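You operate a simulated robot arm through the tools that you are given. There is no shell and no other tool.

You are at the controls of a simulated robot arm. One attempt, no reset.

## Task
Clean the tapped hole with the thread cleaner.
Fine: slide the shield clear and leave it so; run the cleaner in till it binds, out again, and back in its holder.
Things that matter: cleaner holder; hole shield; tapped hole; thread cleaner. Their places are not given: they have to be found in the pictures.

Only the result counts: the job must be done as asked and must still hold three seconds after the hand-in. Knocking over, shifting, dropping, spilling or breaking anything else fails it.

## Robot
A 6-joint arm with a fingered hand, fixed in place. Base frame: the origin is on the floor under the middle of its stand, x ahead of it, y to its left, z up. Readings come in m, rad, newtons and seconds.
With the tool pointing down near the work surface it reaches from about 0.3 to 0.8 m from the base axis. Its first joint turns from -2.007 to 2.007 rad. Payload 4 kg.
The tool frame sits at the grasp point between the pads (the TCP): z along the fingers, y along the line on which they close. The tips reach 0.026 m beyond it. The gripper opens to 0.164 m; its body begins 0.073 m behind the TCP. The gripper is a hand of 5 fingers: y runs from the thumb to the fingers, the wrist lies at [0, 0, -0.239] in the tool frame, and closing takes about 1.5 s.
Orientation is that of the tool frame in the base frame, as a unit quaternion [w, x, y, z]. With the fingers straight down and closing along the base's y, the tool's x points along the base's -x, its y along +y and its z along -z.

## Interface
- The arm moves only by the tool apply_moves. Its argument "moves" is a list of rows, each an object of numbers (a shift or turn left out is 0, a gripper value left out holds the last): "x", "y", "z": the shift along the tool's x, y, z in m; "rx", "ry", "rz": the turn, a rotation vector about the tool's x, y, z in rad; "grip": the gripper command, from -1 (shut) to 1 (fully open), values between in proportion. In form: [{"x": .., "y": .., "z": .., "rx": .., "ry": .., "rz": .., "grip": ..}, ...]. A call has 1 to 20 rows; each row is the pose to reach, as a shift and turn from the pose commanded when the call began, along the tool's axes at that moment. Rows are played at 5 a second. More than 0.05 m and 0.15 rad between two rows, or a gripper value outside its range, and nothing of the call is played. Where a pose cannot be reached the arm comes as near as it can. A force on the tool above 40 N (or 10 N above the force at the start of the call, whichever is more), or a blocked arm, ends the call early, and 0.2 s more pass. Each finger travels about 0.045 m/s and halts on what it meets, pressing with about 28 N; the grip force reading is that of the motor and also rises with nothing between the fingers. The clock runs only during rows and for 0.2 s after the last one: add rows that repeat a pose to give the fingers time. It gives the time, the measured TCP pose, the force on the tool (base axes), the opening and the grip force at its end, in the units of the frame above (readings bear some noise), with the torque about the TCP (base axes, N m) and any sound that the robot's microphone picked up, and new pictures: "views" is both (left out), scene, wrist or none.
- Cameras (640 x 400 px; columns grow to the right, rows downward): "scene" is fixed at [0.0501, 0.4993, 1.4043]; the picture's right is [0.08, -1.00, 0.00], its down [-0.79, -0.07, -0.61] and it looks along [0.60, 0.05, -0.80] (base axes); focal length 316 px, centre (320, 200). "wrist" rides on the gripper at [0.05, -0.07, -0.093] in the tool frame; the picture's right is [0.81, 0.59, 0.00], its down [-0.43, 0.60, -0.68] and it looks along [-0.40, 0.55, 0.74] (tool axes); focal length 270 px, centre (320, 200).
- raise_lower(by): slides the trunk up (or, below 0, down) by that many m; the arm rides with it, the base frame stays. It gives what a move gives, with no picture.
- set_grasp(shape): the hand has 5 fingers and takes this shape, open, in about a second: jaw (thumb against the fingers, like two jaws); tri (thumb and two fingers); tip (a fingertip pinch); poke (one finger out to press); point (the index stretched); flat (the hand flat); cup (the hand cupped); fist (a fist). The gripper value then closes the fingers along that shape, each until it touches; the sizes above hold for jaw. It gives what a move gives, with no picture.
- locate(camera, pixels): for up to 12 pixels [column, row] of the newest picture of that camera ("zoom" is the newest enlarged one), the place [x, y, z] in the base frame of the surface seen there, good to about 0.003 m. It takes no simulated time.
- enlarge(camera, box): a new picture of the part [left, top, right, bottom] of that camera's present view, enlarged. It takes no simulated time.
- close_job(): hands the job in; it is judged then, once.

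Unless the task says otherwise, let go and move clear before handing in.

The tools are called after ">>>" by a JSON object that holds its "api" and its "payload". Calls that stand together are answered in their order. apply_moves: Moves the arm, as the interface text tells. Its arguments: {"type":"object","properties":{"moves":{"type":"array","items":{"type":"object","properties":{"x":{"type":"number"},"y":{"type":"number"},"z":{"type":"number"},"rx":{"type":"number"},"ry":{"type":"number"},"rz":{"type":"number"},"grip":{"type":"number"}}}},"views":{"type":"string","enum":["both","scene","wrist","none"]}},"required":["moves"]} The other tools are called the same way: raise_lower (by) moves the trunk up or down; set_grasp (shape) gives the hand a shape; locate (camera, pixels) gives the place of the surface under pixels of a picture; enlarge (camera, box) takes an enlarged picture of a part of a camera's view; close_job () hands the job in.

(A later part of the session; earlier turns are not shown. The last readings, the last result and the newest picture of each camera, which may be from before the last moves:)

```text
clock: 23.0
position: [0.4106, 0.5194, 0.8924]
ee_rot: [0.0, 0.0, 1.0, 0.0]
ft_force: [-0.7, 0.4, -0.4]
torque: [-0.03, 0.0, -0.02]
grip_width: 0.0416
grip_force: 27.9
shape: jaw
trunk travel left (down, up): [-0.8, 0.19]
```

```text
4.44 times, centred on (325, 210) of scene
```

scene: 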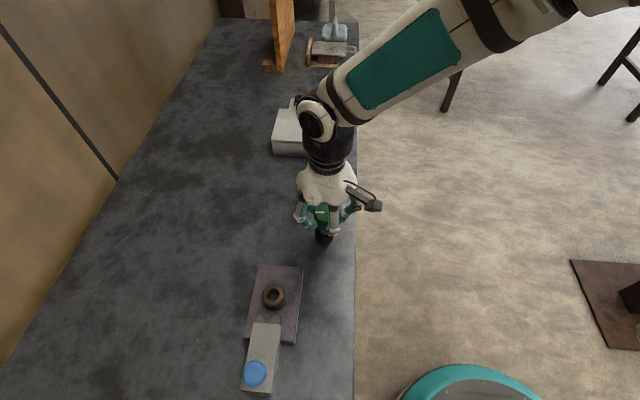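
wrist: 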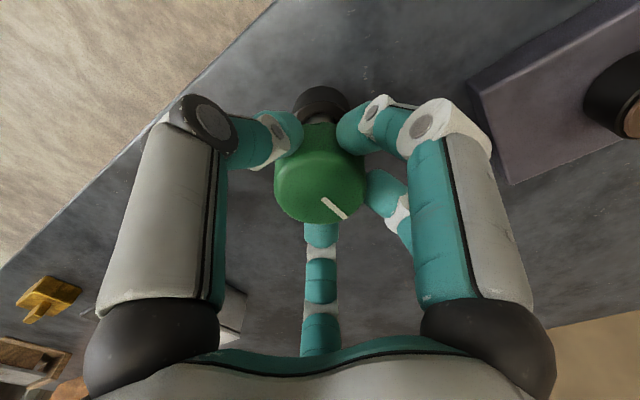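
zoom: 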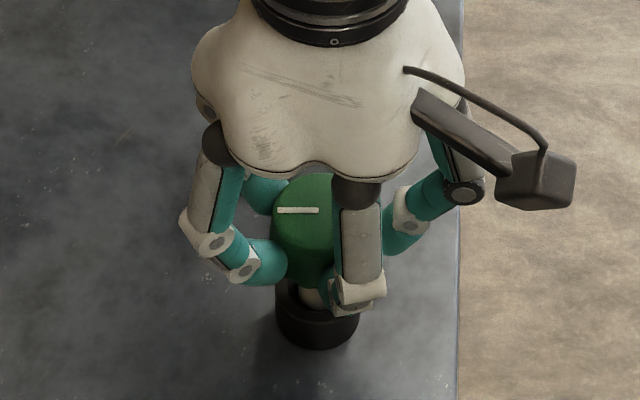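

The fingers now hold the knob's side (width 0.042, 27.9 N) and its height has not changed. I'll lift it slowly out of the holder.

>>> {"api": "apply_moves", "payload": {"moves": [{"grip": -0.8}, {"z": -0.005}, {"z": -0.01}, {"z": -0.02}, {"z": -0.035}, {"z": -0.05}, {"z": -0.07}, {"z": -0.09}, {"z": -0.11}, {"z": -0.11}]}}

>>> {"api": "enlarge", "payload": {"camera": "scene", "box": [265, 120, 385, 260]}}

>>> {"api": "enlarge", "payload": {"camera": "wrist", "box": [230, 60, 420, 280]}}

```text
clock: 25.2
position: [0.4117, 0.5174, 1.0035]
ee_rot: [0.0, 0.001, 1.0, 0.0]
ft_force: [-0.2, -0.2, -1.3]
torque: [-0.01, 0.01, -0.01]
grip_width: 0.0417
grip_force: 27.9
shape: jaw
trunk travel left (down, up): [-0.8, 0.19]
```

scene: 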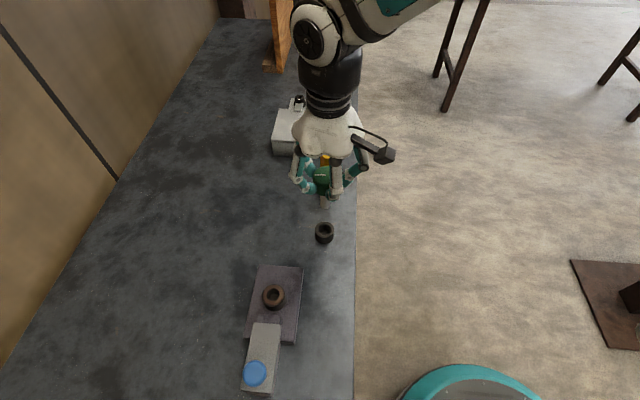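
wrist: 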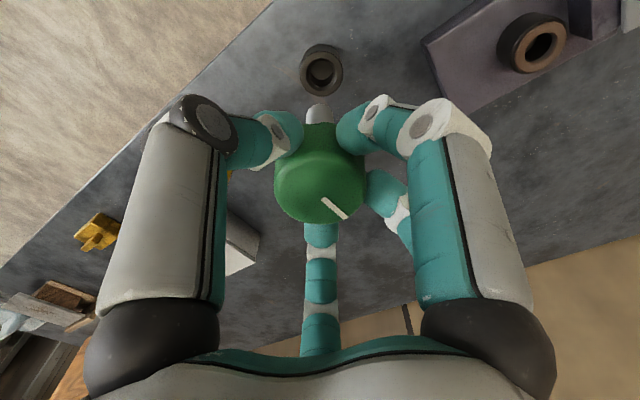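

```text
2.86 times, centred on (325, 190) of scene
```

zoom: 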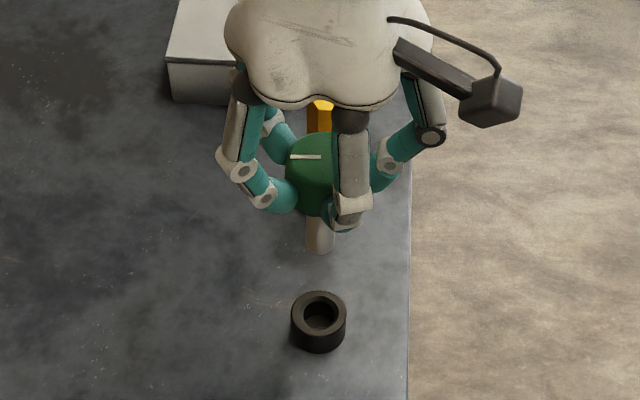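

```text
1.82 times, centred on (325, 170) of wrist
```

zoom: 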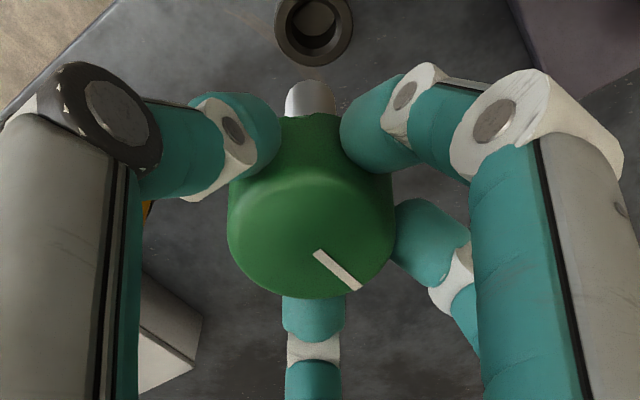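

The cleaner came out cleanly: a green knob with a short steel stem. The holder ring is empty at (324,233). I'll measure the ring centre and the stem end for later.

>>> {"api": "enlarge", "payload": {"camera": "wrist", "box": [285, 30, 365, 110]}}

>>> {"api": "locate", "payload": {"camera": "zoom", "pixels": [[148, 200], [435, 200], [290, 105], [290, 330], [190, 140], [400, 270], [180, 280], [400, 130], [290, 200]]}}

>>> {"api": "enlarge", "payload": {"camera": "scene", "box": [295, 180, 355, 255]}}

>>> {"api": "locate", "payload": {"camera": "zoom", "pixels": [[320, 60], [310, 120], [325, 125], [265, 285], [370, 285], [315, 245], [315, 320], [275, 260], [360, 310], [275, 310], [360, 260], [315, 285]]}}

```text
5.00 times, centred on (325, 70) of wrist
```

zoom: 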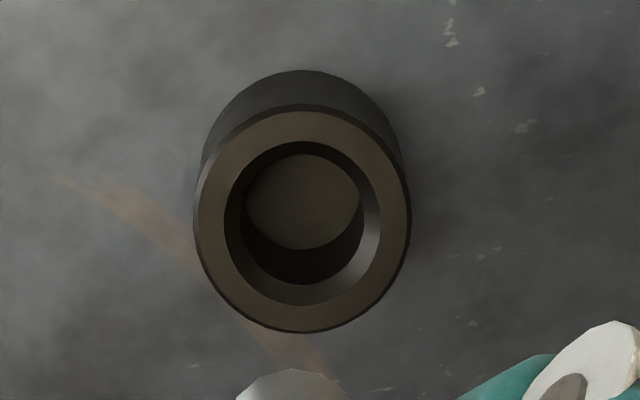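

```text
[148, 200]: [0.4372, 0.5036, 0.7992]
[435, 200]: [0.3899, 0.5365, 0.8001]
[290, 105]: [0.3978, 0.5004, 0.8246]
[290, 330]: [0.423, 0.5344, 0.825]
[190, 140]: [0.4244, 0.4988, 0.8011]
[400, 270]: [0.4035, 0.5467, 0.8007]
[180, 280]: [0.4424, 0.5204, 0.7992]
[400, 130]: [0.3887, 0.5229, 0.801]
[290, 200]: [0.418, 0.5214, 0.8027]
```

```text
5.33 times, centred on (325, 218) of scene
```

zoom: 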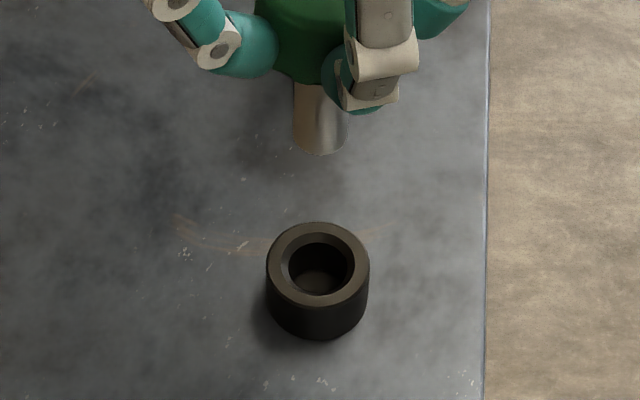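

```text
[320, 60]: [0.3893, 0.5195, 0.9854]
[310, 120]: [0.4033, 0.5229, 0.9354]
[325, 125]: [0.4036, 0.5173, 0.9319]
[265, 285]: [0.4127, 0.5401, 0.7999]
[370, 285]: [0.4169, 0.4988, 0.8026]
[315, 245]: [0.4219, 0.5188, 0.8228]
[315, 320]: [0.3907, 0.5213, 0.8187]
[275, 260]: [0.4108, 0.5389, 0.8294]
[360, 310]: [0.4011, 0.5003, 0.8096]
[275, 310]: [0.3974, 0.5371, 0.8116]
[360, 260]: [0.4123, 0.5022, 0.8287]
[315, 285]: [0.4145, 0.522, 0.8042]
```

The stem end sits about 0.0875 m below the TCP, so it meets the collar top at a TCP height of about 0.94. The holder centre is about (0.409, 0.5185). Now I'll carry the cleaner above the hole at (0.248, 0.599).

>>> {"api": "apply_moves", "payload": {"moves": [{"x": 0.03, "y": 0.015}, {"x": 0.06, "y": 0.03}, {"x": 0.09, "y": 0.045}, {"x": 0.12, "y": 0.06}, {"x": 0.145, "y": 0.072}, {"x": 0.162, "y": 0.0806}, {"x": 0.162, "y": 0.0806}]}}

>>> {"api": "enlarge", "payload": {"camera": "wrist", "box": [270, 30, 370, 230]}}

>>> {"api": "enlarge", "payload": {"camera": "scene", "box": [220, 200, 330, 340]}}

```text
clock: 26.8
position: [0.2471, 0.5992, 1.0028]
ee_rot: [0.0, 0.0, 1.0, 0.0]
ft_force: [0.5, -0.3, -1.5]
torque: [0.0, 0.01, 0.01]
grip_width: 0.0414
grip_force: 28.1
shape: jaw
trunk travel left (down, up): [-0.8, 0.19]
```

scene: 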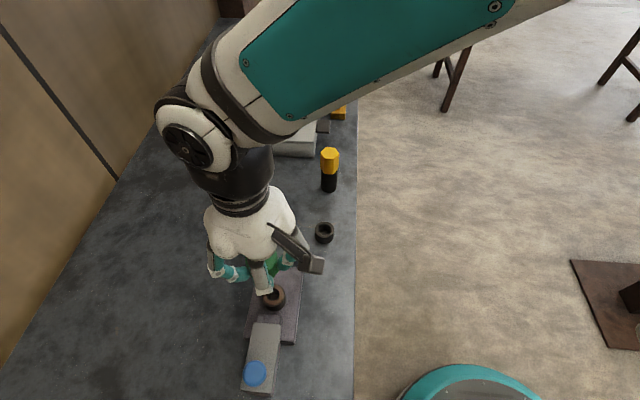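
wrist: 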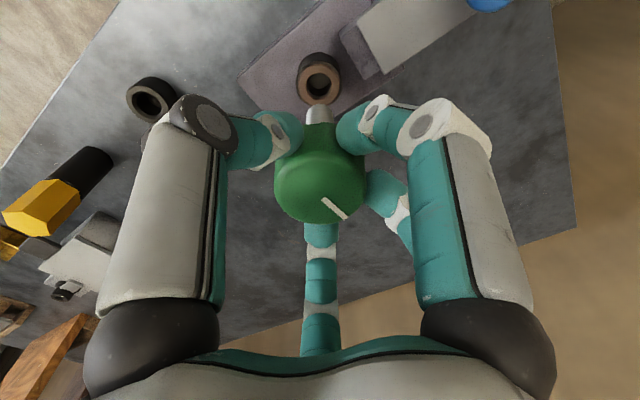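

```text
2.00 times, centred on (320, 130) of wrist
```

zoom: 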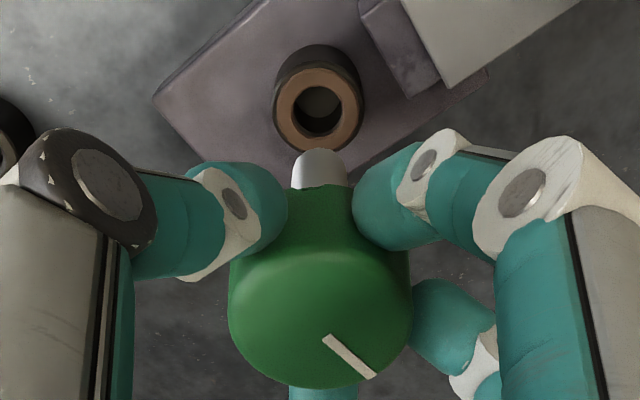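

```text
2.86 times, centred on (275, 270) of scene
```

zoom: 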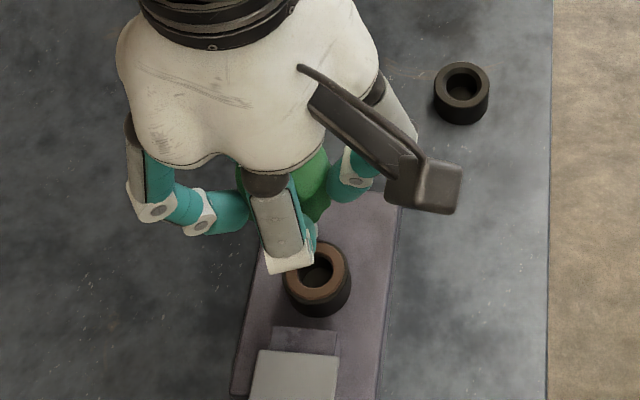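

The hole (319,84 in wrist view) lies almost under the stem. Before going in, I'll turn the hand back about 1.5 rad in the air, to gain turning range for the clockwise run-in and to see the alignment from another side.

>>> {"api": "apply_moves", "payload": {"moves": [{"rz": -0.14}, {"rz": -0.28}, {"rz": -0.42}, {"rz": -0.56}, {"rz": -0.7}, {"rz": -0.84}, {"rz": -0.98}, {"rz": -1.12}, {"rz": -1.26}, {"rz": -1.4}, {"rz": -1.5}, {"rz": -1.5}]}}

>>> {"api": "enlarge", "payload": {"camera": "wrist", "box": [270, 30, 370, 230]}}

>>> {"api": "enlarge", "payload": {"camera": "scene", "box": [220, 200, 330, 340]}}

```text
clock: 29.4
position: [0.2466, 0.5998, 1.0029]
ee_rot: [0.0, -0.683, 0.73, 0.0]
ft_force: [0.4, -1.1, -0.6]
torque: [-0.01, 0.01, -0.03]
grip_width: 0.0414
grip_force: 28.0
shape: jaw
trunk travel left (down, up): [-0.8, 0.19]
```

scene: 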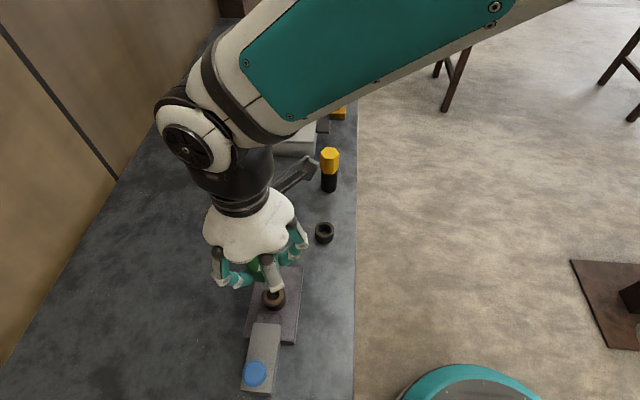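
wrist: 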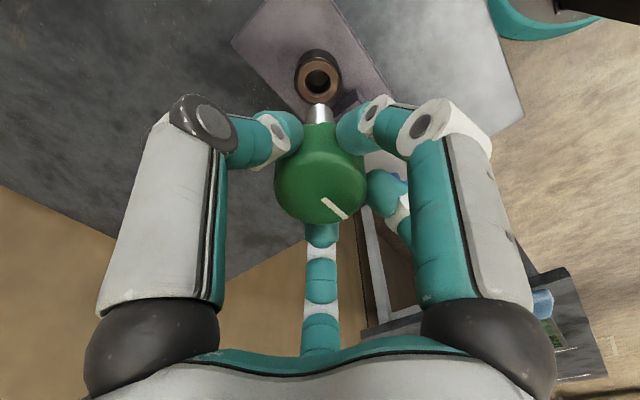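

```text
2.00 times, centred on (320, 130) of wrist
```

zoom: 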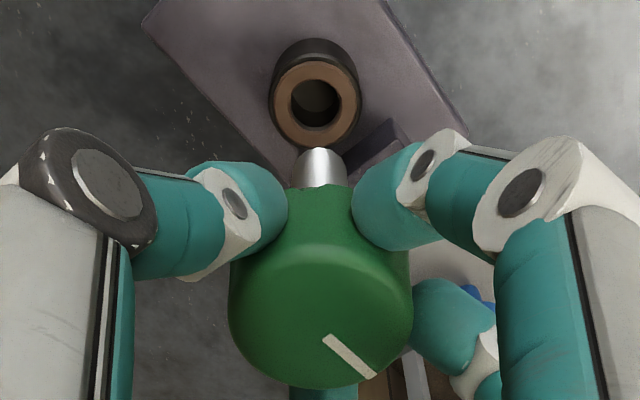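

```text
2.86 times, centred on (275, 270) of scene
```

zoom: 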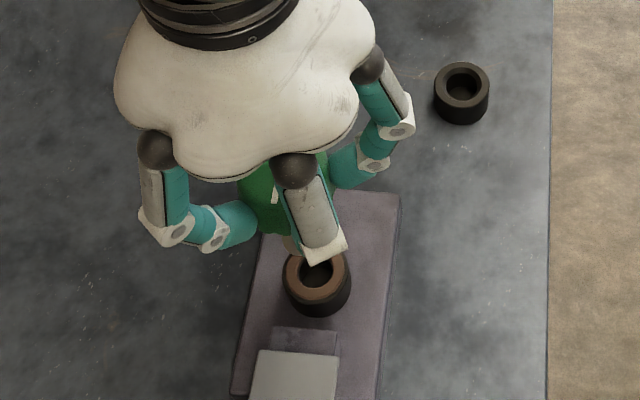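

The turn was reached. From the two views, the hole lies about 1 mm toward +x and +y of the TCP, at about (0.249, 0.600). I'll correct for that and try turning back further to see how much range there is.

>>> {"api": "apply_moves", "payload": {"moves": [{"x": -0.0011, "y": -0.0009, "rz": -0.14}, {"x": -0.0011, "y": -0.0009, "rz": -0.28}, {"x": -0.0011, "y": -0.0009, "rz": -0.42}, {"x": -0.0011, "y": -0.0009, "rz": -0.56}, {"x": -0.0011, "y": -0.0009, "rz": -0.7}, {"x": -0.0011, "y": -0.0009, "rz": -0.84}, {"x": -0.0011, "y": -0.0009, "rz": -0.98}, {"x": -0.0011, "y": -0.0009, "rz": -1.12}, {"x": -0.0011, "y": -0.0009, "rz": -1.26}, {"x": -0.0011, "y": -0.0009, "rz": -1.4}, {"x": -0.0011, "y": -0.0009, "rz": -1.5}, {"x": -0.0011, "y": -0.0009, "rz": -1.5}]}}

>>> {"api": "enlarge", "payload": {"camera": "wrist", "box": [270, 30, 370, 230]}}

```text
clock: 32.0
position: [0.187, 0.5962, 0.9902]
ee_rot: [-0.005, 0.993, -0.104, 0.048]
ft_force: [0.5, 0.2, -1.6]
torque: [-0.02, 0.04, -0.02]
grip_width: 0.0415
grip_force: 28.1
shape: jaw
out of reach, approached as far as the arm can: row 9, 10, 11, 12
trunk travel left (down, up): [-0.8, 0.19]
```

scene: 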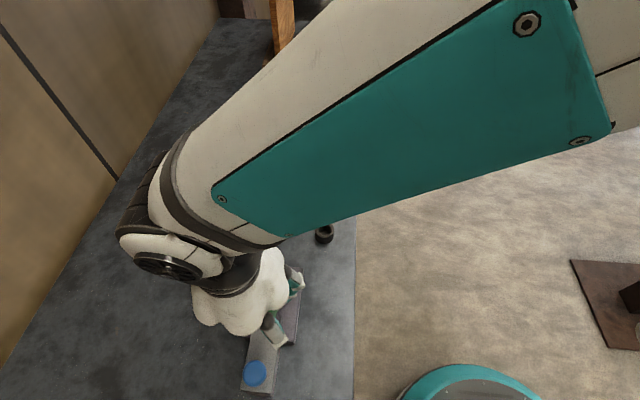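
wrist: 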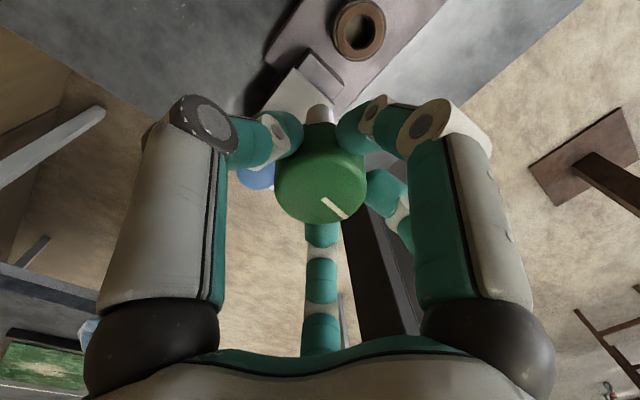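

```text
2.00 times, centred on (320, 130) of wrist
```

zoom: 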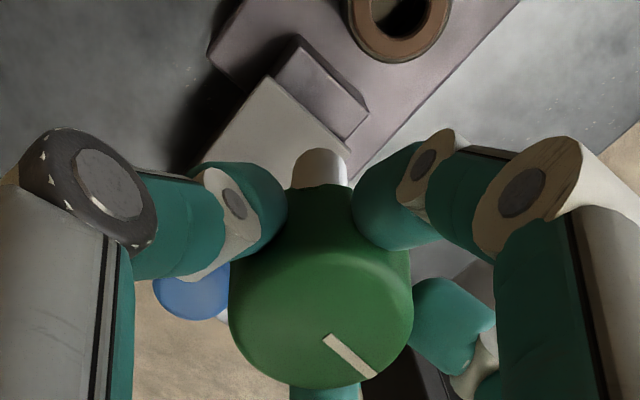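

Rows 9 to 12 were out of reach, so the back-turn limit is about -2.6 rad and the arm drifted off to (0.187, 0.596). Nothing was touched. I'll turn forward 0.5 rad to a reachable yaw and see where it settles.

>>> {"api": "apply_moves", "payload": {"moves": [{"rz": 0.12}, {"rz": 0.24}, {"rz": 0.36}, {"rz": 0.48}, {"rz": 0.55}, {"rz": 0.55}, {"rz": 0.55}]}}

>>> {"api": "enlarge", "payload": {"camera": "wrist", "box": [270, 30, 370, 230]}}

```text
clock: 33.6
position: [0.1854, 0.5955, 0.9903]
ee_rot: [-0.017, 0.927, -0.371, 0.045]
ft_force: [0.1, 0.2, -1.1]
torque: [-0.02, 0.02, 0.01]
grip_width: 0.0413
grip_force: 28.2
shape: jaw
trunk travel left (down, up): [-0.8, 0.19]
```

scene: 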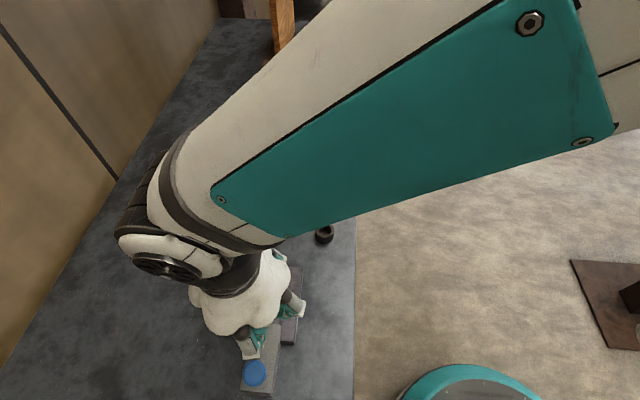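
wrist: 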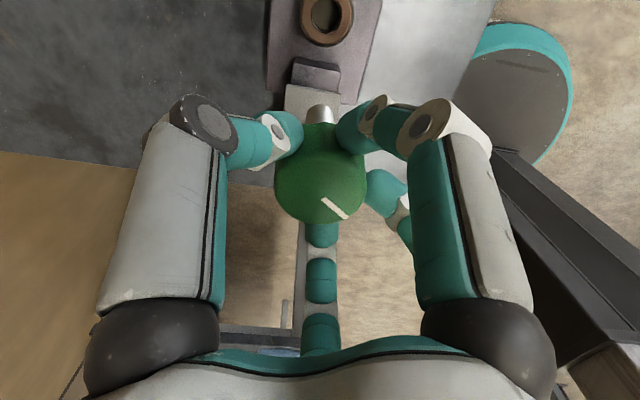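

```text
2.00 times, centred on (320, 130) of wrist
```

zoom: 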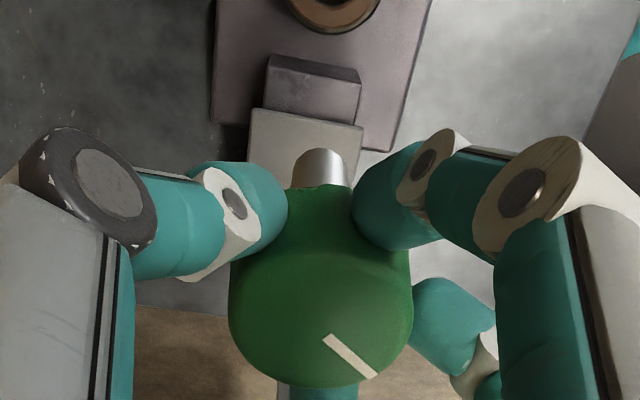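

The arm kept the drifted pose, tilted about 5.5°, with the yaw now about -2.4 rad. I'll straighten the tool to vertical and bring it back over the hole at z 1.003.

>>> {"api": "apply_moves", "payload": {"moves": [{"x": 0.009, "y": -0.009, "z": -0.003, "rx": -0.013, "ry": -0.014}, {"x": 0.018, "y": -0.019, "z": -0.005, "rx": -0.026, "ry": -0.028}, {"x": 0.027, "y": -0.029, "z": -0.006, "rx": -0.039, "ry": -0.043}, {"x": 0.036, "y": -0.039, "z": -0.007, "rx": -0.052, "ry": -0.057}, {"x": 0.0437, "y": -0.0473, "z": -0.007, "rx": -0.065, "ry": -0.071}, {"x": 0.0437, "y": -0.0473, "z": -0.007, "rx": -0.065, "ry": -0.071}]}}

>>> {"api": "enlarge", "payload": {"camera": "wrist", "box": [270, 30, 370, 230]}}

>>> {"api": "enlarge", "payload": {"camera": "scene", "box": [220, 200, 330, 340]}}

```text
clock: 35.0
position: [0.2484, 0.6003, 1.0032]
ee_rot: [0.0, 0.929, -0.371, -0.001]
ft_force: [-1.1, -0.2, -1.9]
torque: [0.01, -0.02, -0.02]
grip_width: 0.0413
grip_force: 28.2
shape: jaw
trunk travel left (down, up): [-0.8, 0.19]
```

scene: 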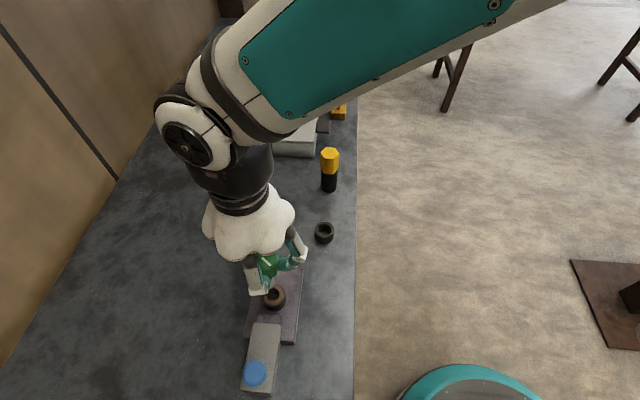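
wrist: 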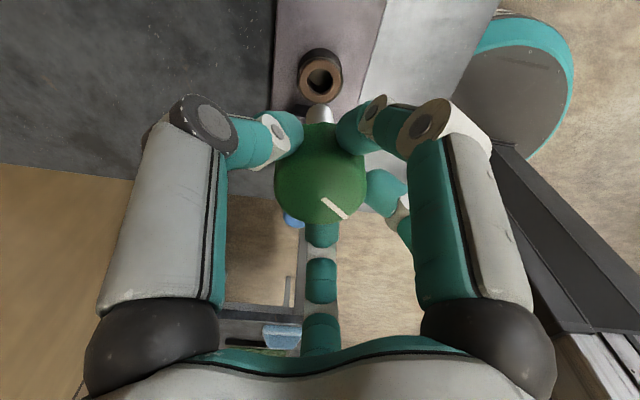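

```text
2.00 times, centred on (320, 130) of wrist
```

zoom: 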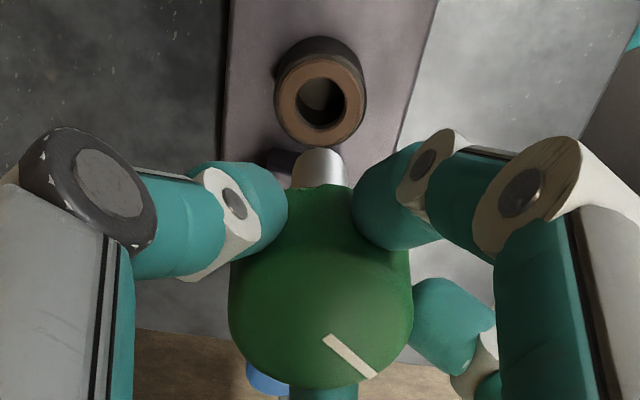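

```text
2.86 times, centred on (275, 270) of scene
```

zoom: 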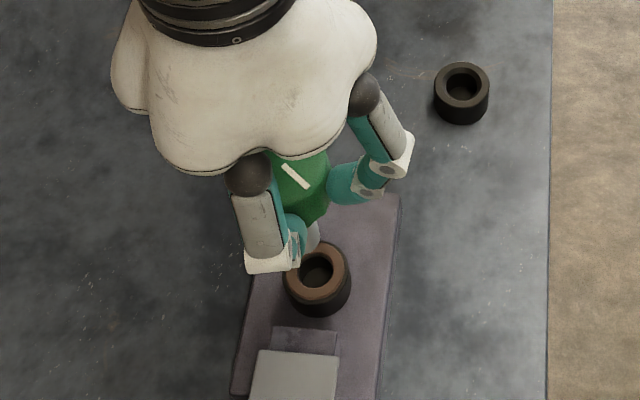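

The tool is vertical at (0.248, 0.600), and the hole is centred under the stem to within about 1 mm. I'll lower until the stem tip is a few millimetres above the collar and look.

>>> {"api": "apply_moves", "payload": {"moves": [{"z": 0.015}, {"z": 0.03}, {"z": 0.045}, {"z": 0.055}, {"z": 0.055}]}}

>>> {"api": "enlarge", "payload": {"camera": "wrist", "box": [270, 60, 370, 230]}}

>>> {"api": "enlarge", "payload": {"camera": "scene", "box": [240, 240, 320, 330]}}

```text
clock: 36.2
position: [0.2486, 0.5999, 0.9485]
ee_rot: [-0.001, 0.929, -0.37, -0.001]
ft_force: [0.9, 0.2, -1.6]
torque: [-0.02, 0.02, -0.01]
grip_width: 0.0415
grip_force: 27.8
shape: jaw
trunk travel left (down, up): [-0.8, 0.19]
```

scene: 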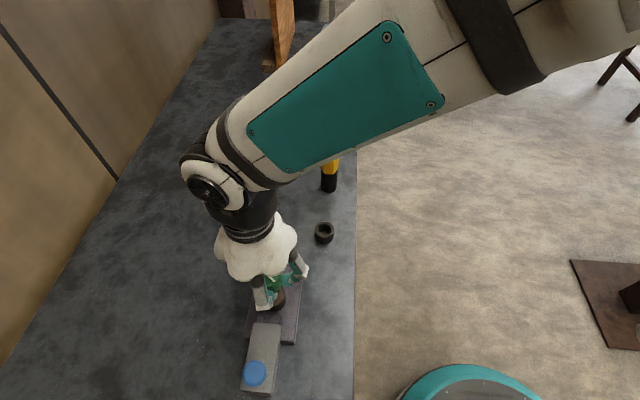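
wrist: 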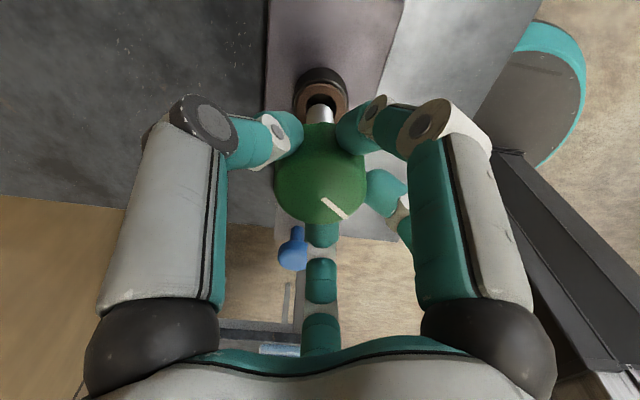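

```text
2.35 times, centred on (320, 145) of wrist
```

zoom: 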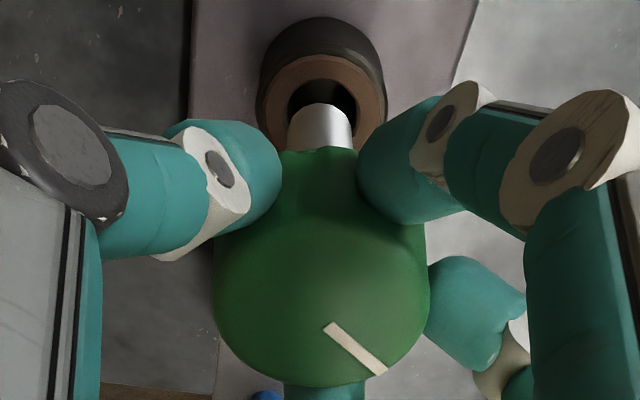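

```text
4.44 times, centred on (280, 285) of scene
```

zoom: 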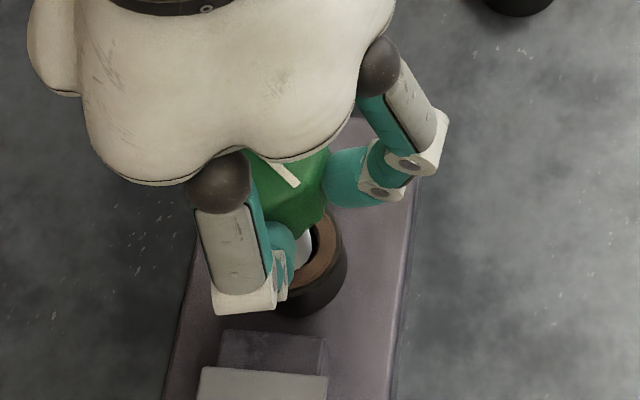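

The tip is just above the hole. The hole looks about 1 mm toward -y of the stem. I'll zoom in tighter to judge both directions.

>>> {"api": "enlarge", "payload": {"camera": "wrist", "box": [285, 60, 355, 130]}}

>>> {"api": "enlarge", "payload": {"camera": "scene", "box": [260, 270, 300, 310]}}

```text
5.71 times, centred on (320, 95) of wrist
```

zoom: 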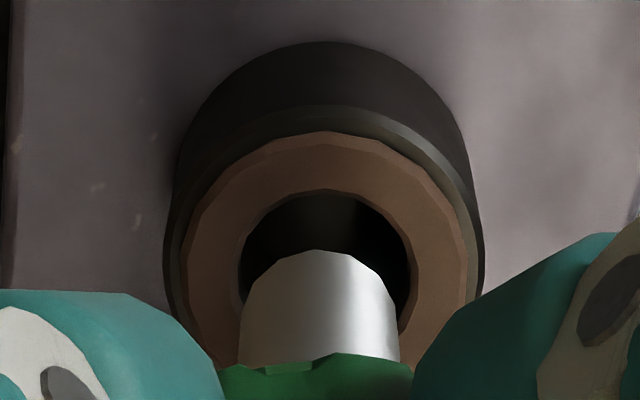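

```text
10.00 times, centred on (280, 290) of scene
```

zoom: 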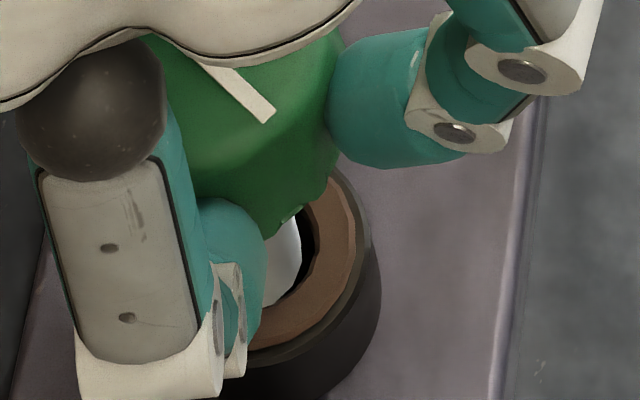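

Sideways, the hole sits about 0.7 mm off toward -y, but the other direction is hard to judge from this view. I'll turn the hand 1.57 rad in place to see the x offset squarely.

>>> {"api": "apply_moves", "payload": {"moves": [{"rz": 0.145}, {"rz": 0.29}, {"rz": 0.435}, {"rz": 0.58}, {"rz": 0.725}, {"rz": 0.87}, {"rz": 1.015}, {"rz": 1.16}, {"rz": 1.305}, {"rz": 1.45}, {"rz": 1.57}, {"rz": 1.57}], "views": "wrist"}}

>>> {"api": "enlarge", "payload": {"camera": "wrist", "box": [285, 60, 355, 130]}}

>>> {"api": "enlarge", "payload": {"camera": "scene", "box": [260, 270, 300, 310]}}

```text
clock: 38.8
position: [0.2474, 0.6006, 0.9495]
ee_rot: [0.0, -0.395, 0.919, 0.001]
ft_force: [-0.6, -0.6, -1.3]
torque: [0.02, -0.01, 0.03]
grip_width: 0.0418
grip_force: 28.3
shape: jaw
trunk travel left (down, up): [-0.8, 0.19]
```

wrist: 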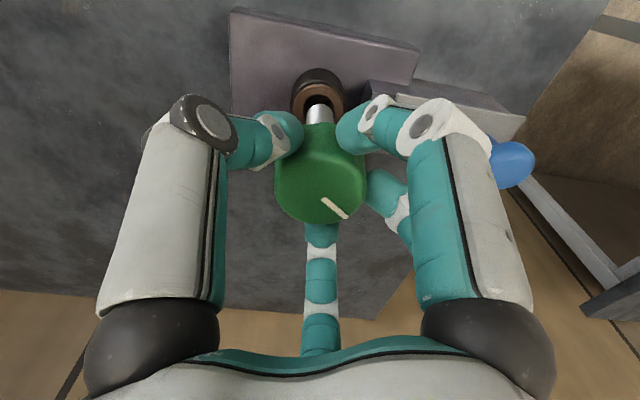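

```text
5.71 times, centred on (320, 95) of wrist
```

zoom: 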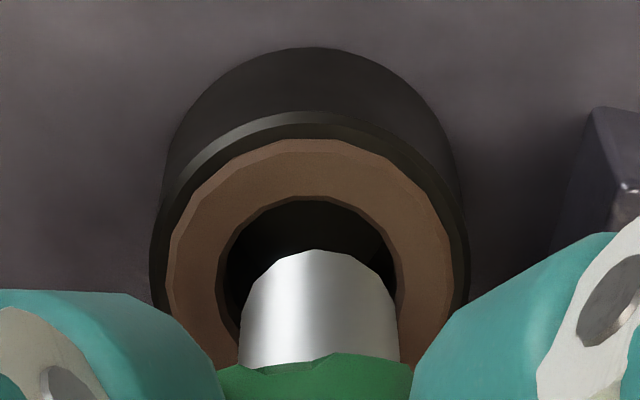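

```text
10.00 times, centred on (280, 290) of scene
```

zoom: 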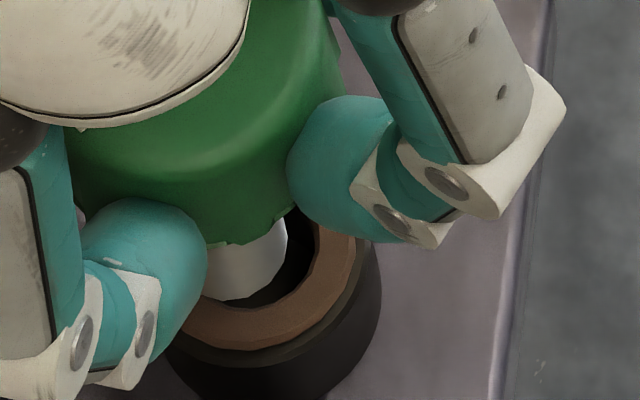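

From this side the hole is about 1.4 mm toward +x of the stem. Combining both views, the correction is +1.5 mm in x and -0.45 mm in y. I'll apply it and turn back to the earlier yaw to keep the turning range.

>>> {"api": "apply_moves", "payload": {"moves": [{"x": -0.0007, "y": -0.0014, "rz": -0.145}, {"x": -0.0007, "y": -0.0014, "rz": -0.29}, {"x": -0.0007, "y": -0.0014, "rz": -0.435}, {"x": -0.0007, "y": -0.0014, "rz": -0.58}, {"x": -0.0007, "y": -0.0014, "rz": -0.725}, {"x": -0.0007, "y": -0.0014, "rz": -0.87}, {"x": -0.0007, "y": -0.0014, "rz": -1.015}, {"x": -0.0007, "y": -0.0014, "rz": -1.16}, {"x": -0.0007, "y": -0.0014, "rz": -1.305}, {"x": -0.0007, "y": -0.0014, "rz": -1.45}, {"x": -0.0007, "y": -0.0014, "rz": -1.57}, {"x": -0.0007, "y": -0.0014, "rz": -1.57}], "views": "wrist"}}

>>> {"api": "enlarge", "payload": {"camera": "wrist", "box": [285, 60, 355, 130]}}

>>> {"api": "enlarge", "payload": {"camera": "scene", "box": [260, 270, 300, 310]}}

```text
clock: 41.4
position: [0.25, 0.5996, 0.949]
ee_rot: [0.0, 0.929, -0.369, 0.0]
ft_force: [0.2, 0.3, -1.8]
torque: [-0.02, 0.0, -0.02]
grip_width: 0.0414
grip_force: 27.8
shape: jaw
trunk travel left (down, up): [-0.8, 0.19]
```

wrist: 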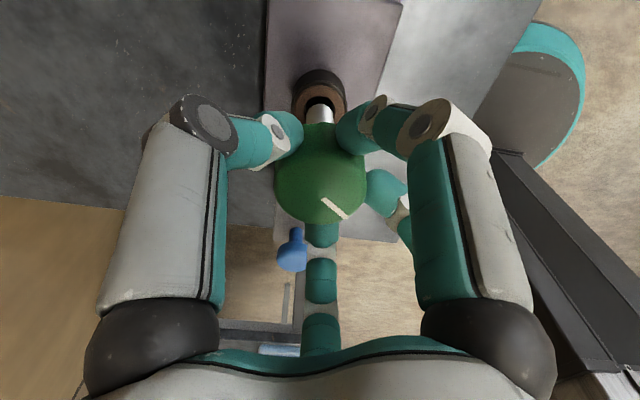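

```text
5.71 times, centred on (320, 95) of wrist
```

zoom: 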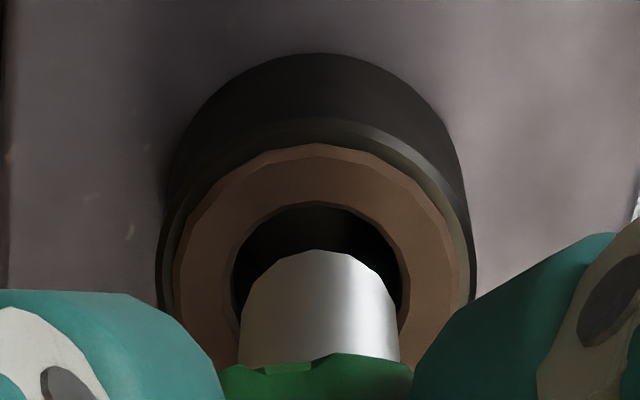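

```text
10.00 times, centred on (280, 290) of scene
```

zoom: 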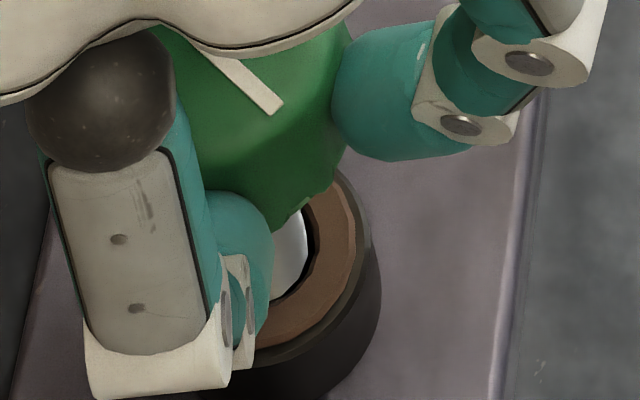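

The stem and hole now line up in the wrist view (columns 319 and 317 in the zoom). I'll lower in 2 mm steps while watching the force.

>>> {"api": "apply_moves", "payload": {"moves": [{"z": 0.002}, {"z": 0.004}, {"z": 0.006}, {"z": 0.008}, {"z": 0.01}, {"z": 0.012}, {"z": 0.012}], "views": "wrist"}}

>>> {"api": "enlarge", "payload": {"camera": "wrist", "box": [285, 60, 355, 130]}}

>>> {"api": "enlarge", "payload": {"camera": "scene", "box": [260, 270, 300, 310]}}

```text
clock: 43.0
position: [0.2511, 0.6008, 0.9363]
ee_rot: [-0.002, 0.929, -0.37, 0.0]
ft_force: [1.3, 0.3, 0.1]
torque: [0.04, -0.1, -0.01]
grip_width: 0.0412
grip_force: 28.1
shape: jaw
trunk travel left (down, up): [-0.8, 0.19]
```

wrist: 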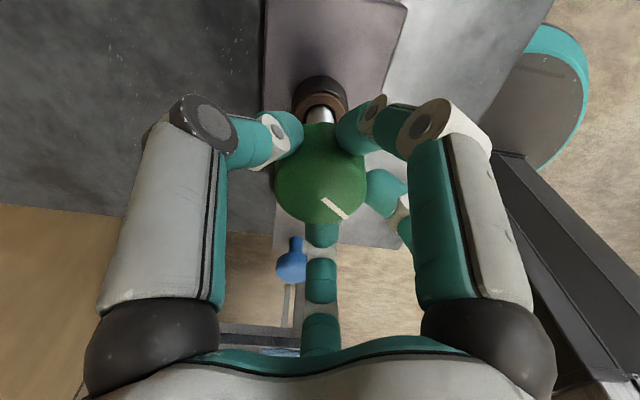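

```text
5.71 times, centred on (320, 95) of wrist
```

zoom: 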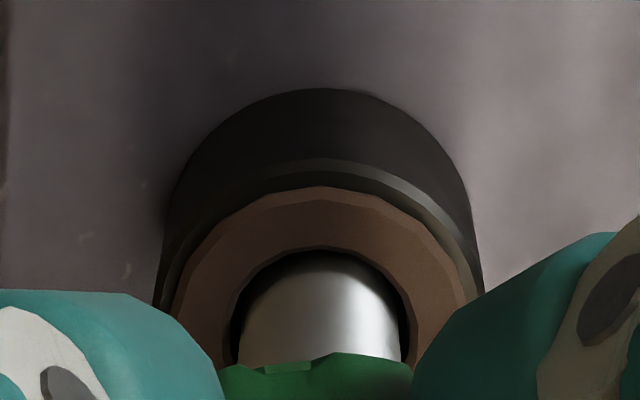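

```text
10.00 times, centred on (280, 290) of scene
```

zoom: 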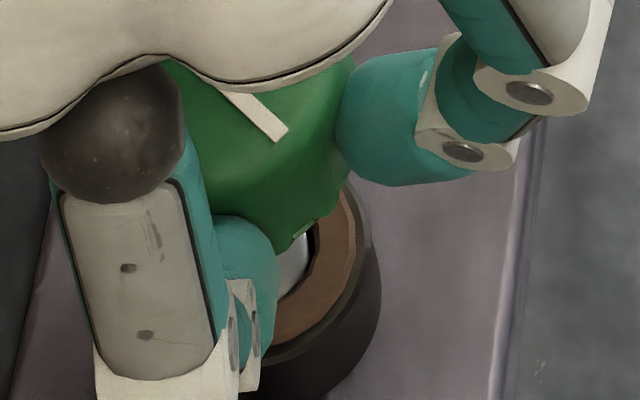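

The tip has just entered the rim and the forces are small (about 1.5 N). I'll keep lowering in small steps.

>>> {"api": "apply_moves", "payload": {"moves": [{"z": 0.0015}, {"z": 0.003}, {"z": 0.0045}, {"z": 0.006}, {"z": 0.006}], "views": "wrist"}}

>>> {"api": "enlarge", "payload": {"camera": "wrist", "box": [285, 60, 355, 130]}}

```text
clock: 44.2
position: [0.2504, 0.5992, 0.93]
ee_rot: [-0.001, 0.929, -0.37, -0.001]
ft_force: [2.2, -0.2, -0.9]
torque: [-0.02, -0.23, -0.02]
grip_width: 0.0413
grip_force: 27.7
shape: jaw
trunk travel left (down, up): [-0.8, 0.19]
```

wrist: 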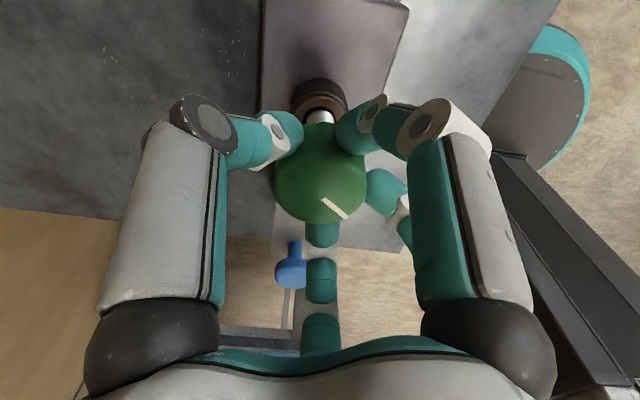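

```text
5.71 times, centred on (320, 95) of wrist
```

zoom: 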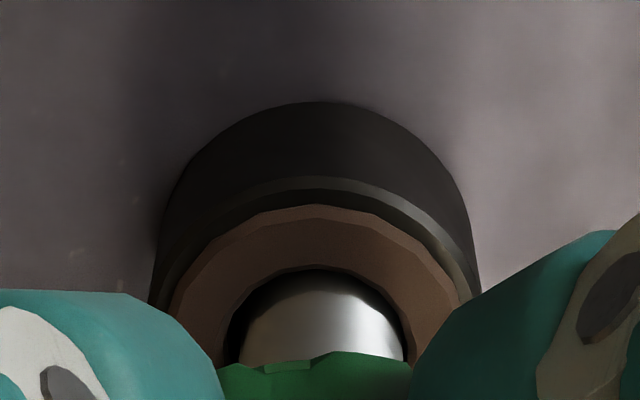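

The stem is in the hole with a light side force (Fx 2.2 N), so it is touching the -x wall. I'll nudge it about 0.5 mm toward +x and +y and continue down gently.

>>> {"api": "apply_moves", "payload": {"moves": [{"x": 0.0001, "y": -0.0006}, {"x": 0.0001, "y": -0.0006, "z": 0.001}, {"x": 0.0001, "y": -0.0006, "z": 0.002}, {"x": 0.0001, "y": -0.0006, "z": 0.003}, {"x": 0.0001, "y": -0.0006, "z": 0.004}, {"x": 0.0001, "y": -0.0006, "z": 0.005}, {"x": 0.0001, "y": -0.0006, "z": 0.005}], "views": "wrist"}}

>>> {"api": "enlarge", "payload": {"camera": "wrist", "box": [285, 60, 355, 130]}}

```text
clock: 45.8
position: [0.2508, 0.6001, 0.925]
ee_rot: [0.0, 0.929, -0.371, -0.002]
ft_force: [1.2, -0.2, -1.8]
torque: [0.01, -0.12, 0.01]
grip_width: 0.0415
grip_force: 27.9
shape: jaw
trunk travel left (down, up): [-0.8, 0.19]
```

wrist: 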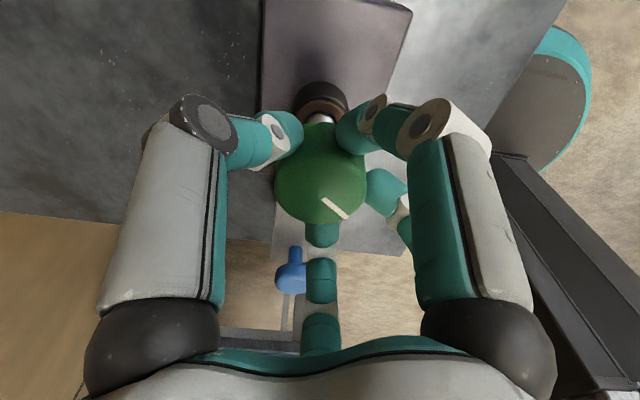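

```text
5.71 times, centred on (320, 95) of wrist
```

zoom: 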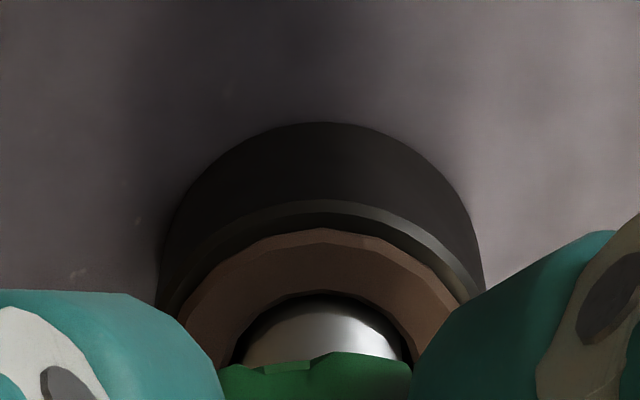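

The side force fell to 1.2 N and there is no vertical resistance yet. I'll keep going down slowly to find where the thread starts.

>>> {"api": "apply_moves", "payload": {"moves": [{"x": 0.0002, "y": -0.0002, "z": 0.001}, {"x": 0.0002, "y": -0.0002, "z": 0.002}, {"x": 0.0002, "y": -0.0002, "z": 0.003}, {"x": 0.0002, "y": -0.0002, "z": 0.004}, {"x": 0.0002, "y": -0.0002, "z": 0.005}, {"x": 0.0002, "y": -0.0002, "z": 0.006}, {"x": 0.0002, "y": -0.0002, "z": 0.006}], "views": "none"}}

```text
clock: 47.4
position: [0.2507, 0.5999, 0.9206]
ee_rot: [-0.002, 0.929, -0.371, -0.001]
ft_force: [1.1, -0.1, 3.6]
torque: [-0.02, -0.11, 0.04]
grip_width: 0.0416
grip_force: 28.2
shape: jaw
trunk travel left (down, up): [-0.8, 0.19]
```

There is now light vertical contact (Fz +5 N relative) at z 0.9206, so the stem has met the thread start. I'll turn clockwise as seen from above (+rz) with that light push and watch torque and height.

>>> {"api": "apply_moves", "payload": {"moves": [{"rz": 0.1}, {"rz": 0.2}, {"rz": 0.3}, {"rz": 0.4}, {"rz": 0.5}, {"rz": 0.6}, {"rz": 0.6}], "views": "wrist"}}

```text
clock: 49.0
position: [0.2511, 0.599, 0.9202]
ee_rot: [-0.001, 0.777, -0.63, -0.001]
ft_force: [2.1, -1.2, 8.5]
torque: [-0.11, -0.24, 0.0]
grip_width: 0.0415
grip_force: 28.2
shape: jaw
trunk travel left (down, up): [-0.8, 0.19]
```

wrist: 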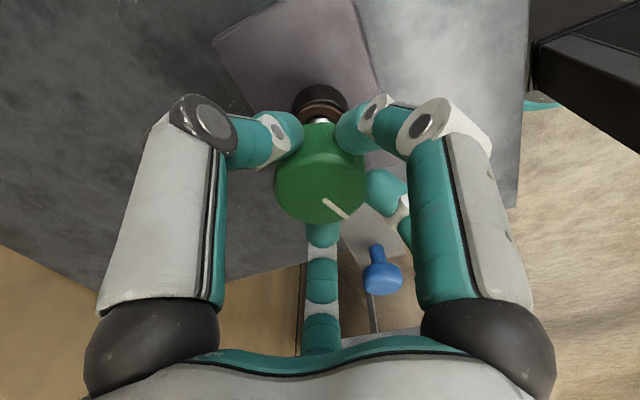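

Fz is now 8.5 N and there is no torque about z yet. I'll turn another 0.6 rad at the same height to see whether the thread takes.

>>> {"api": "apply_moves", "payload": {"moves": [{"rz": 0.1}, {"rz": 0.2}, {"rz": 0.3}, {"rz": 0.4}, {"rz": 0.5}, {"rz": 0.6}, {"rz": 0.6}], "views": "none"}}

```text
clock: 50.6
position: [0.2498, 0.6007, 0.92]
ee_rot: [0.0, -0.557, 0.831, 0.002]
ft_force: [1.4, -3.1, 5.6]
torque: [-0.37, -0.1, -0.03]
grip_width: 0.0415
grip_force: 27.6
shape: jaw
trunk travel left (down, up): [-0.8, 0.19]
```

Fz dropped to 5.6 N while turning, and the side force is -3 N in y. I'll ease the position 0.5 mm toward -y and keep turning, with a slight downward feed.

>>> {"api": "apply_moves", "payload": {"moves": [{"x": 0.0004, "y": -0.0004}, {"x": 0.0004, "y": -0.0004, "rz": 0.1}, {"x": 0.0004, "y": -0.0004, "rz": 0.2}, {"x": 0.0004, "y": -0.0004, "rz": 0.3}, {"x": 0.0004, "y": -0.0004, "rz": 0.4}, {"x": 0.0004, "y": -0.0004, "rz": 0.5}, {"x": 0.0004, "y": -0.0004, "rz": 0.6}, {"x": 0.0004, "y": -0.0004, "rz": 0.6}], "views": "wrist"}}

>>> {"api": "enlarge", "payload": {"camera": "wrist", "box": [240, 60, 400, 240]}}

```text
clock: 52.4
position: [0.2509, 0.5994, 0.9212]
ee_rot: [-0.001, -0.287, 0.958, 0.001]
ft_force: [-1.9, -4.4, 4.1]
torque: [-0.27, 0.21, 0.02]
grip_width: 0.0416
grip_force: 28.7
shape: jaw
trunk travel left (down, up): [-0.8, 0.19]
```

wrist: 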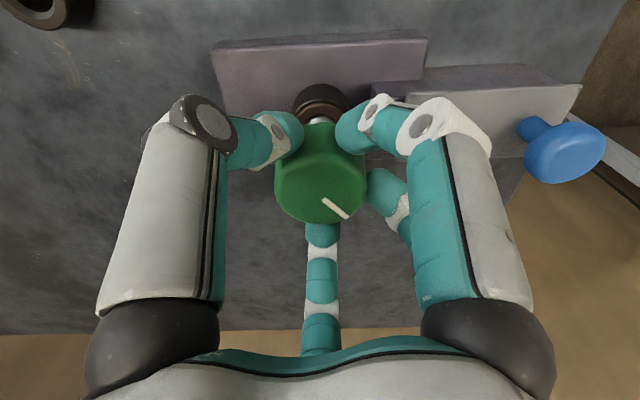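

```text
2.22 times, centred on (320, 150) of wrist
```

zoom: 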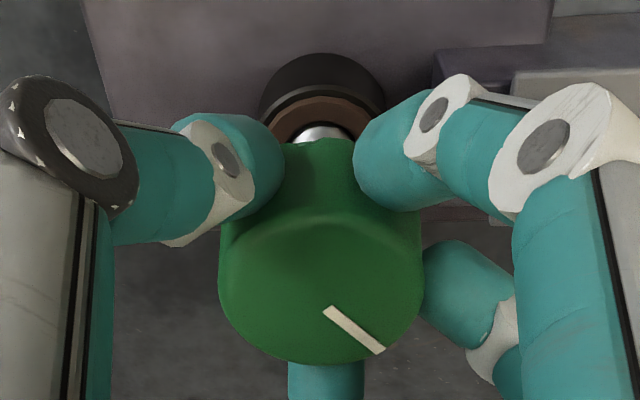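

The turn continues with about 6 N of upward contact and no torque yet. I'll feed down 2 mm more while turning, to see whether the stem follows the thread.

>>> {"api": "apply_moves", "payload": {"moves": [{"y": -0.0004, "z": 0.0005}, {"y": -0.0004, "z": 0.0005, "rz": 0.1}, {"y": -0.0004, "z": 0.001, "rz": 0.2}, {"y": -0.0004, "z": 0.001, "rz": 0.3}, {"y": -0.0004, "z": 0.0015, "rz": 0.4}, {"y": -0.0004, "z": 0.0015, "rz": 0.5}, {"y": -0.0004, "z": 0.002, "rz": 0.6}, {"y": -0.0004, "z": 0.002, "rz": 0.6}, {"y": -0.0004, "z": 0.002, "rz": 0.6}], "views": "none"}}

```text
clock: 54.4
position: [0.2505, 0.5979, 0.9192]
ee_rot: [0.0, 0.008, 1.0, 0.001]
ft_force: [-5.1, -1.9, 22.7]
torque: [-0.17, 0.38, 0.07]
grip_width: 0.0422
grip_force: 27.9
shape: jaw
trunk travel left (down, up): [-0.8, 0.19]
```

Fz rose to 22.7 N with no descent, and the side force has swung round with the yaw. That means the stem tip is slightly off the TCP axis, by about 1.3 mm. I'll ease the pressure, recentre for this yaw, and read the contact again.

>>> {"api": "apply_moves", "payload": {"moves": [{"z": -0.002}, {"z": -0.003}, {"x": 0.001, "z": -0.003}, {"x": 0.002, "y": -0.0003, "z": -0.003}, {"x": 0.002, "y": -0.0003, "z": -0.003}], "views": "wrist"}}

>>> {"api": "enlarge", "payload": {"camera": "wrist", "box": [285, 60, 355, 130]}}

```text
clock: 55.6
position: [0.2489, 0.599, 0.9205]
ee_rot: [0.0, 0.009, 1.0, 0.0]
ft_force: [0.4, 0.6, 0.7]
torque: [0.0, 0.01, 0.02]
grip_width: 0.0418
grip_force: 27.6
shape: jaw
trunk travel left (down, up): [-0.8, 0.19]
```

wrist: 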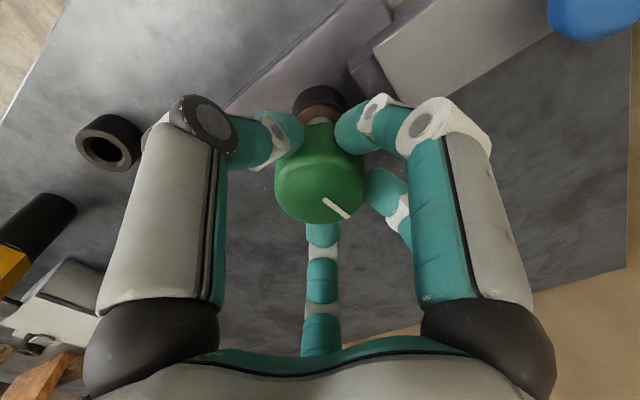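

```text
5.71 times, centred on (320, 95) of wrist
```

zoom: 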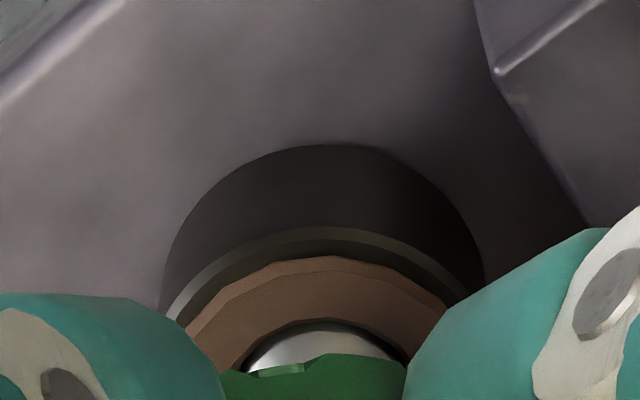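

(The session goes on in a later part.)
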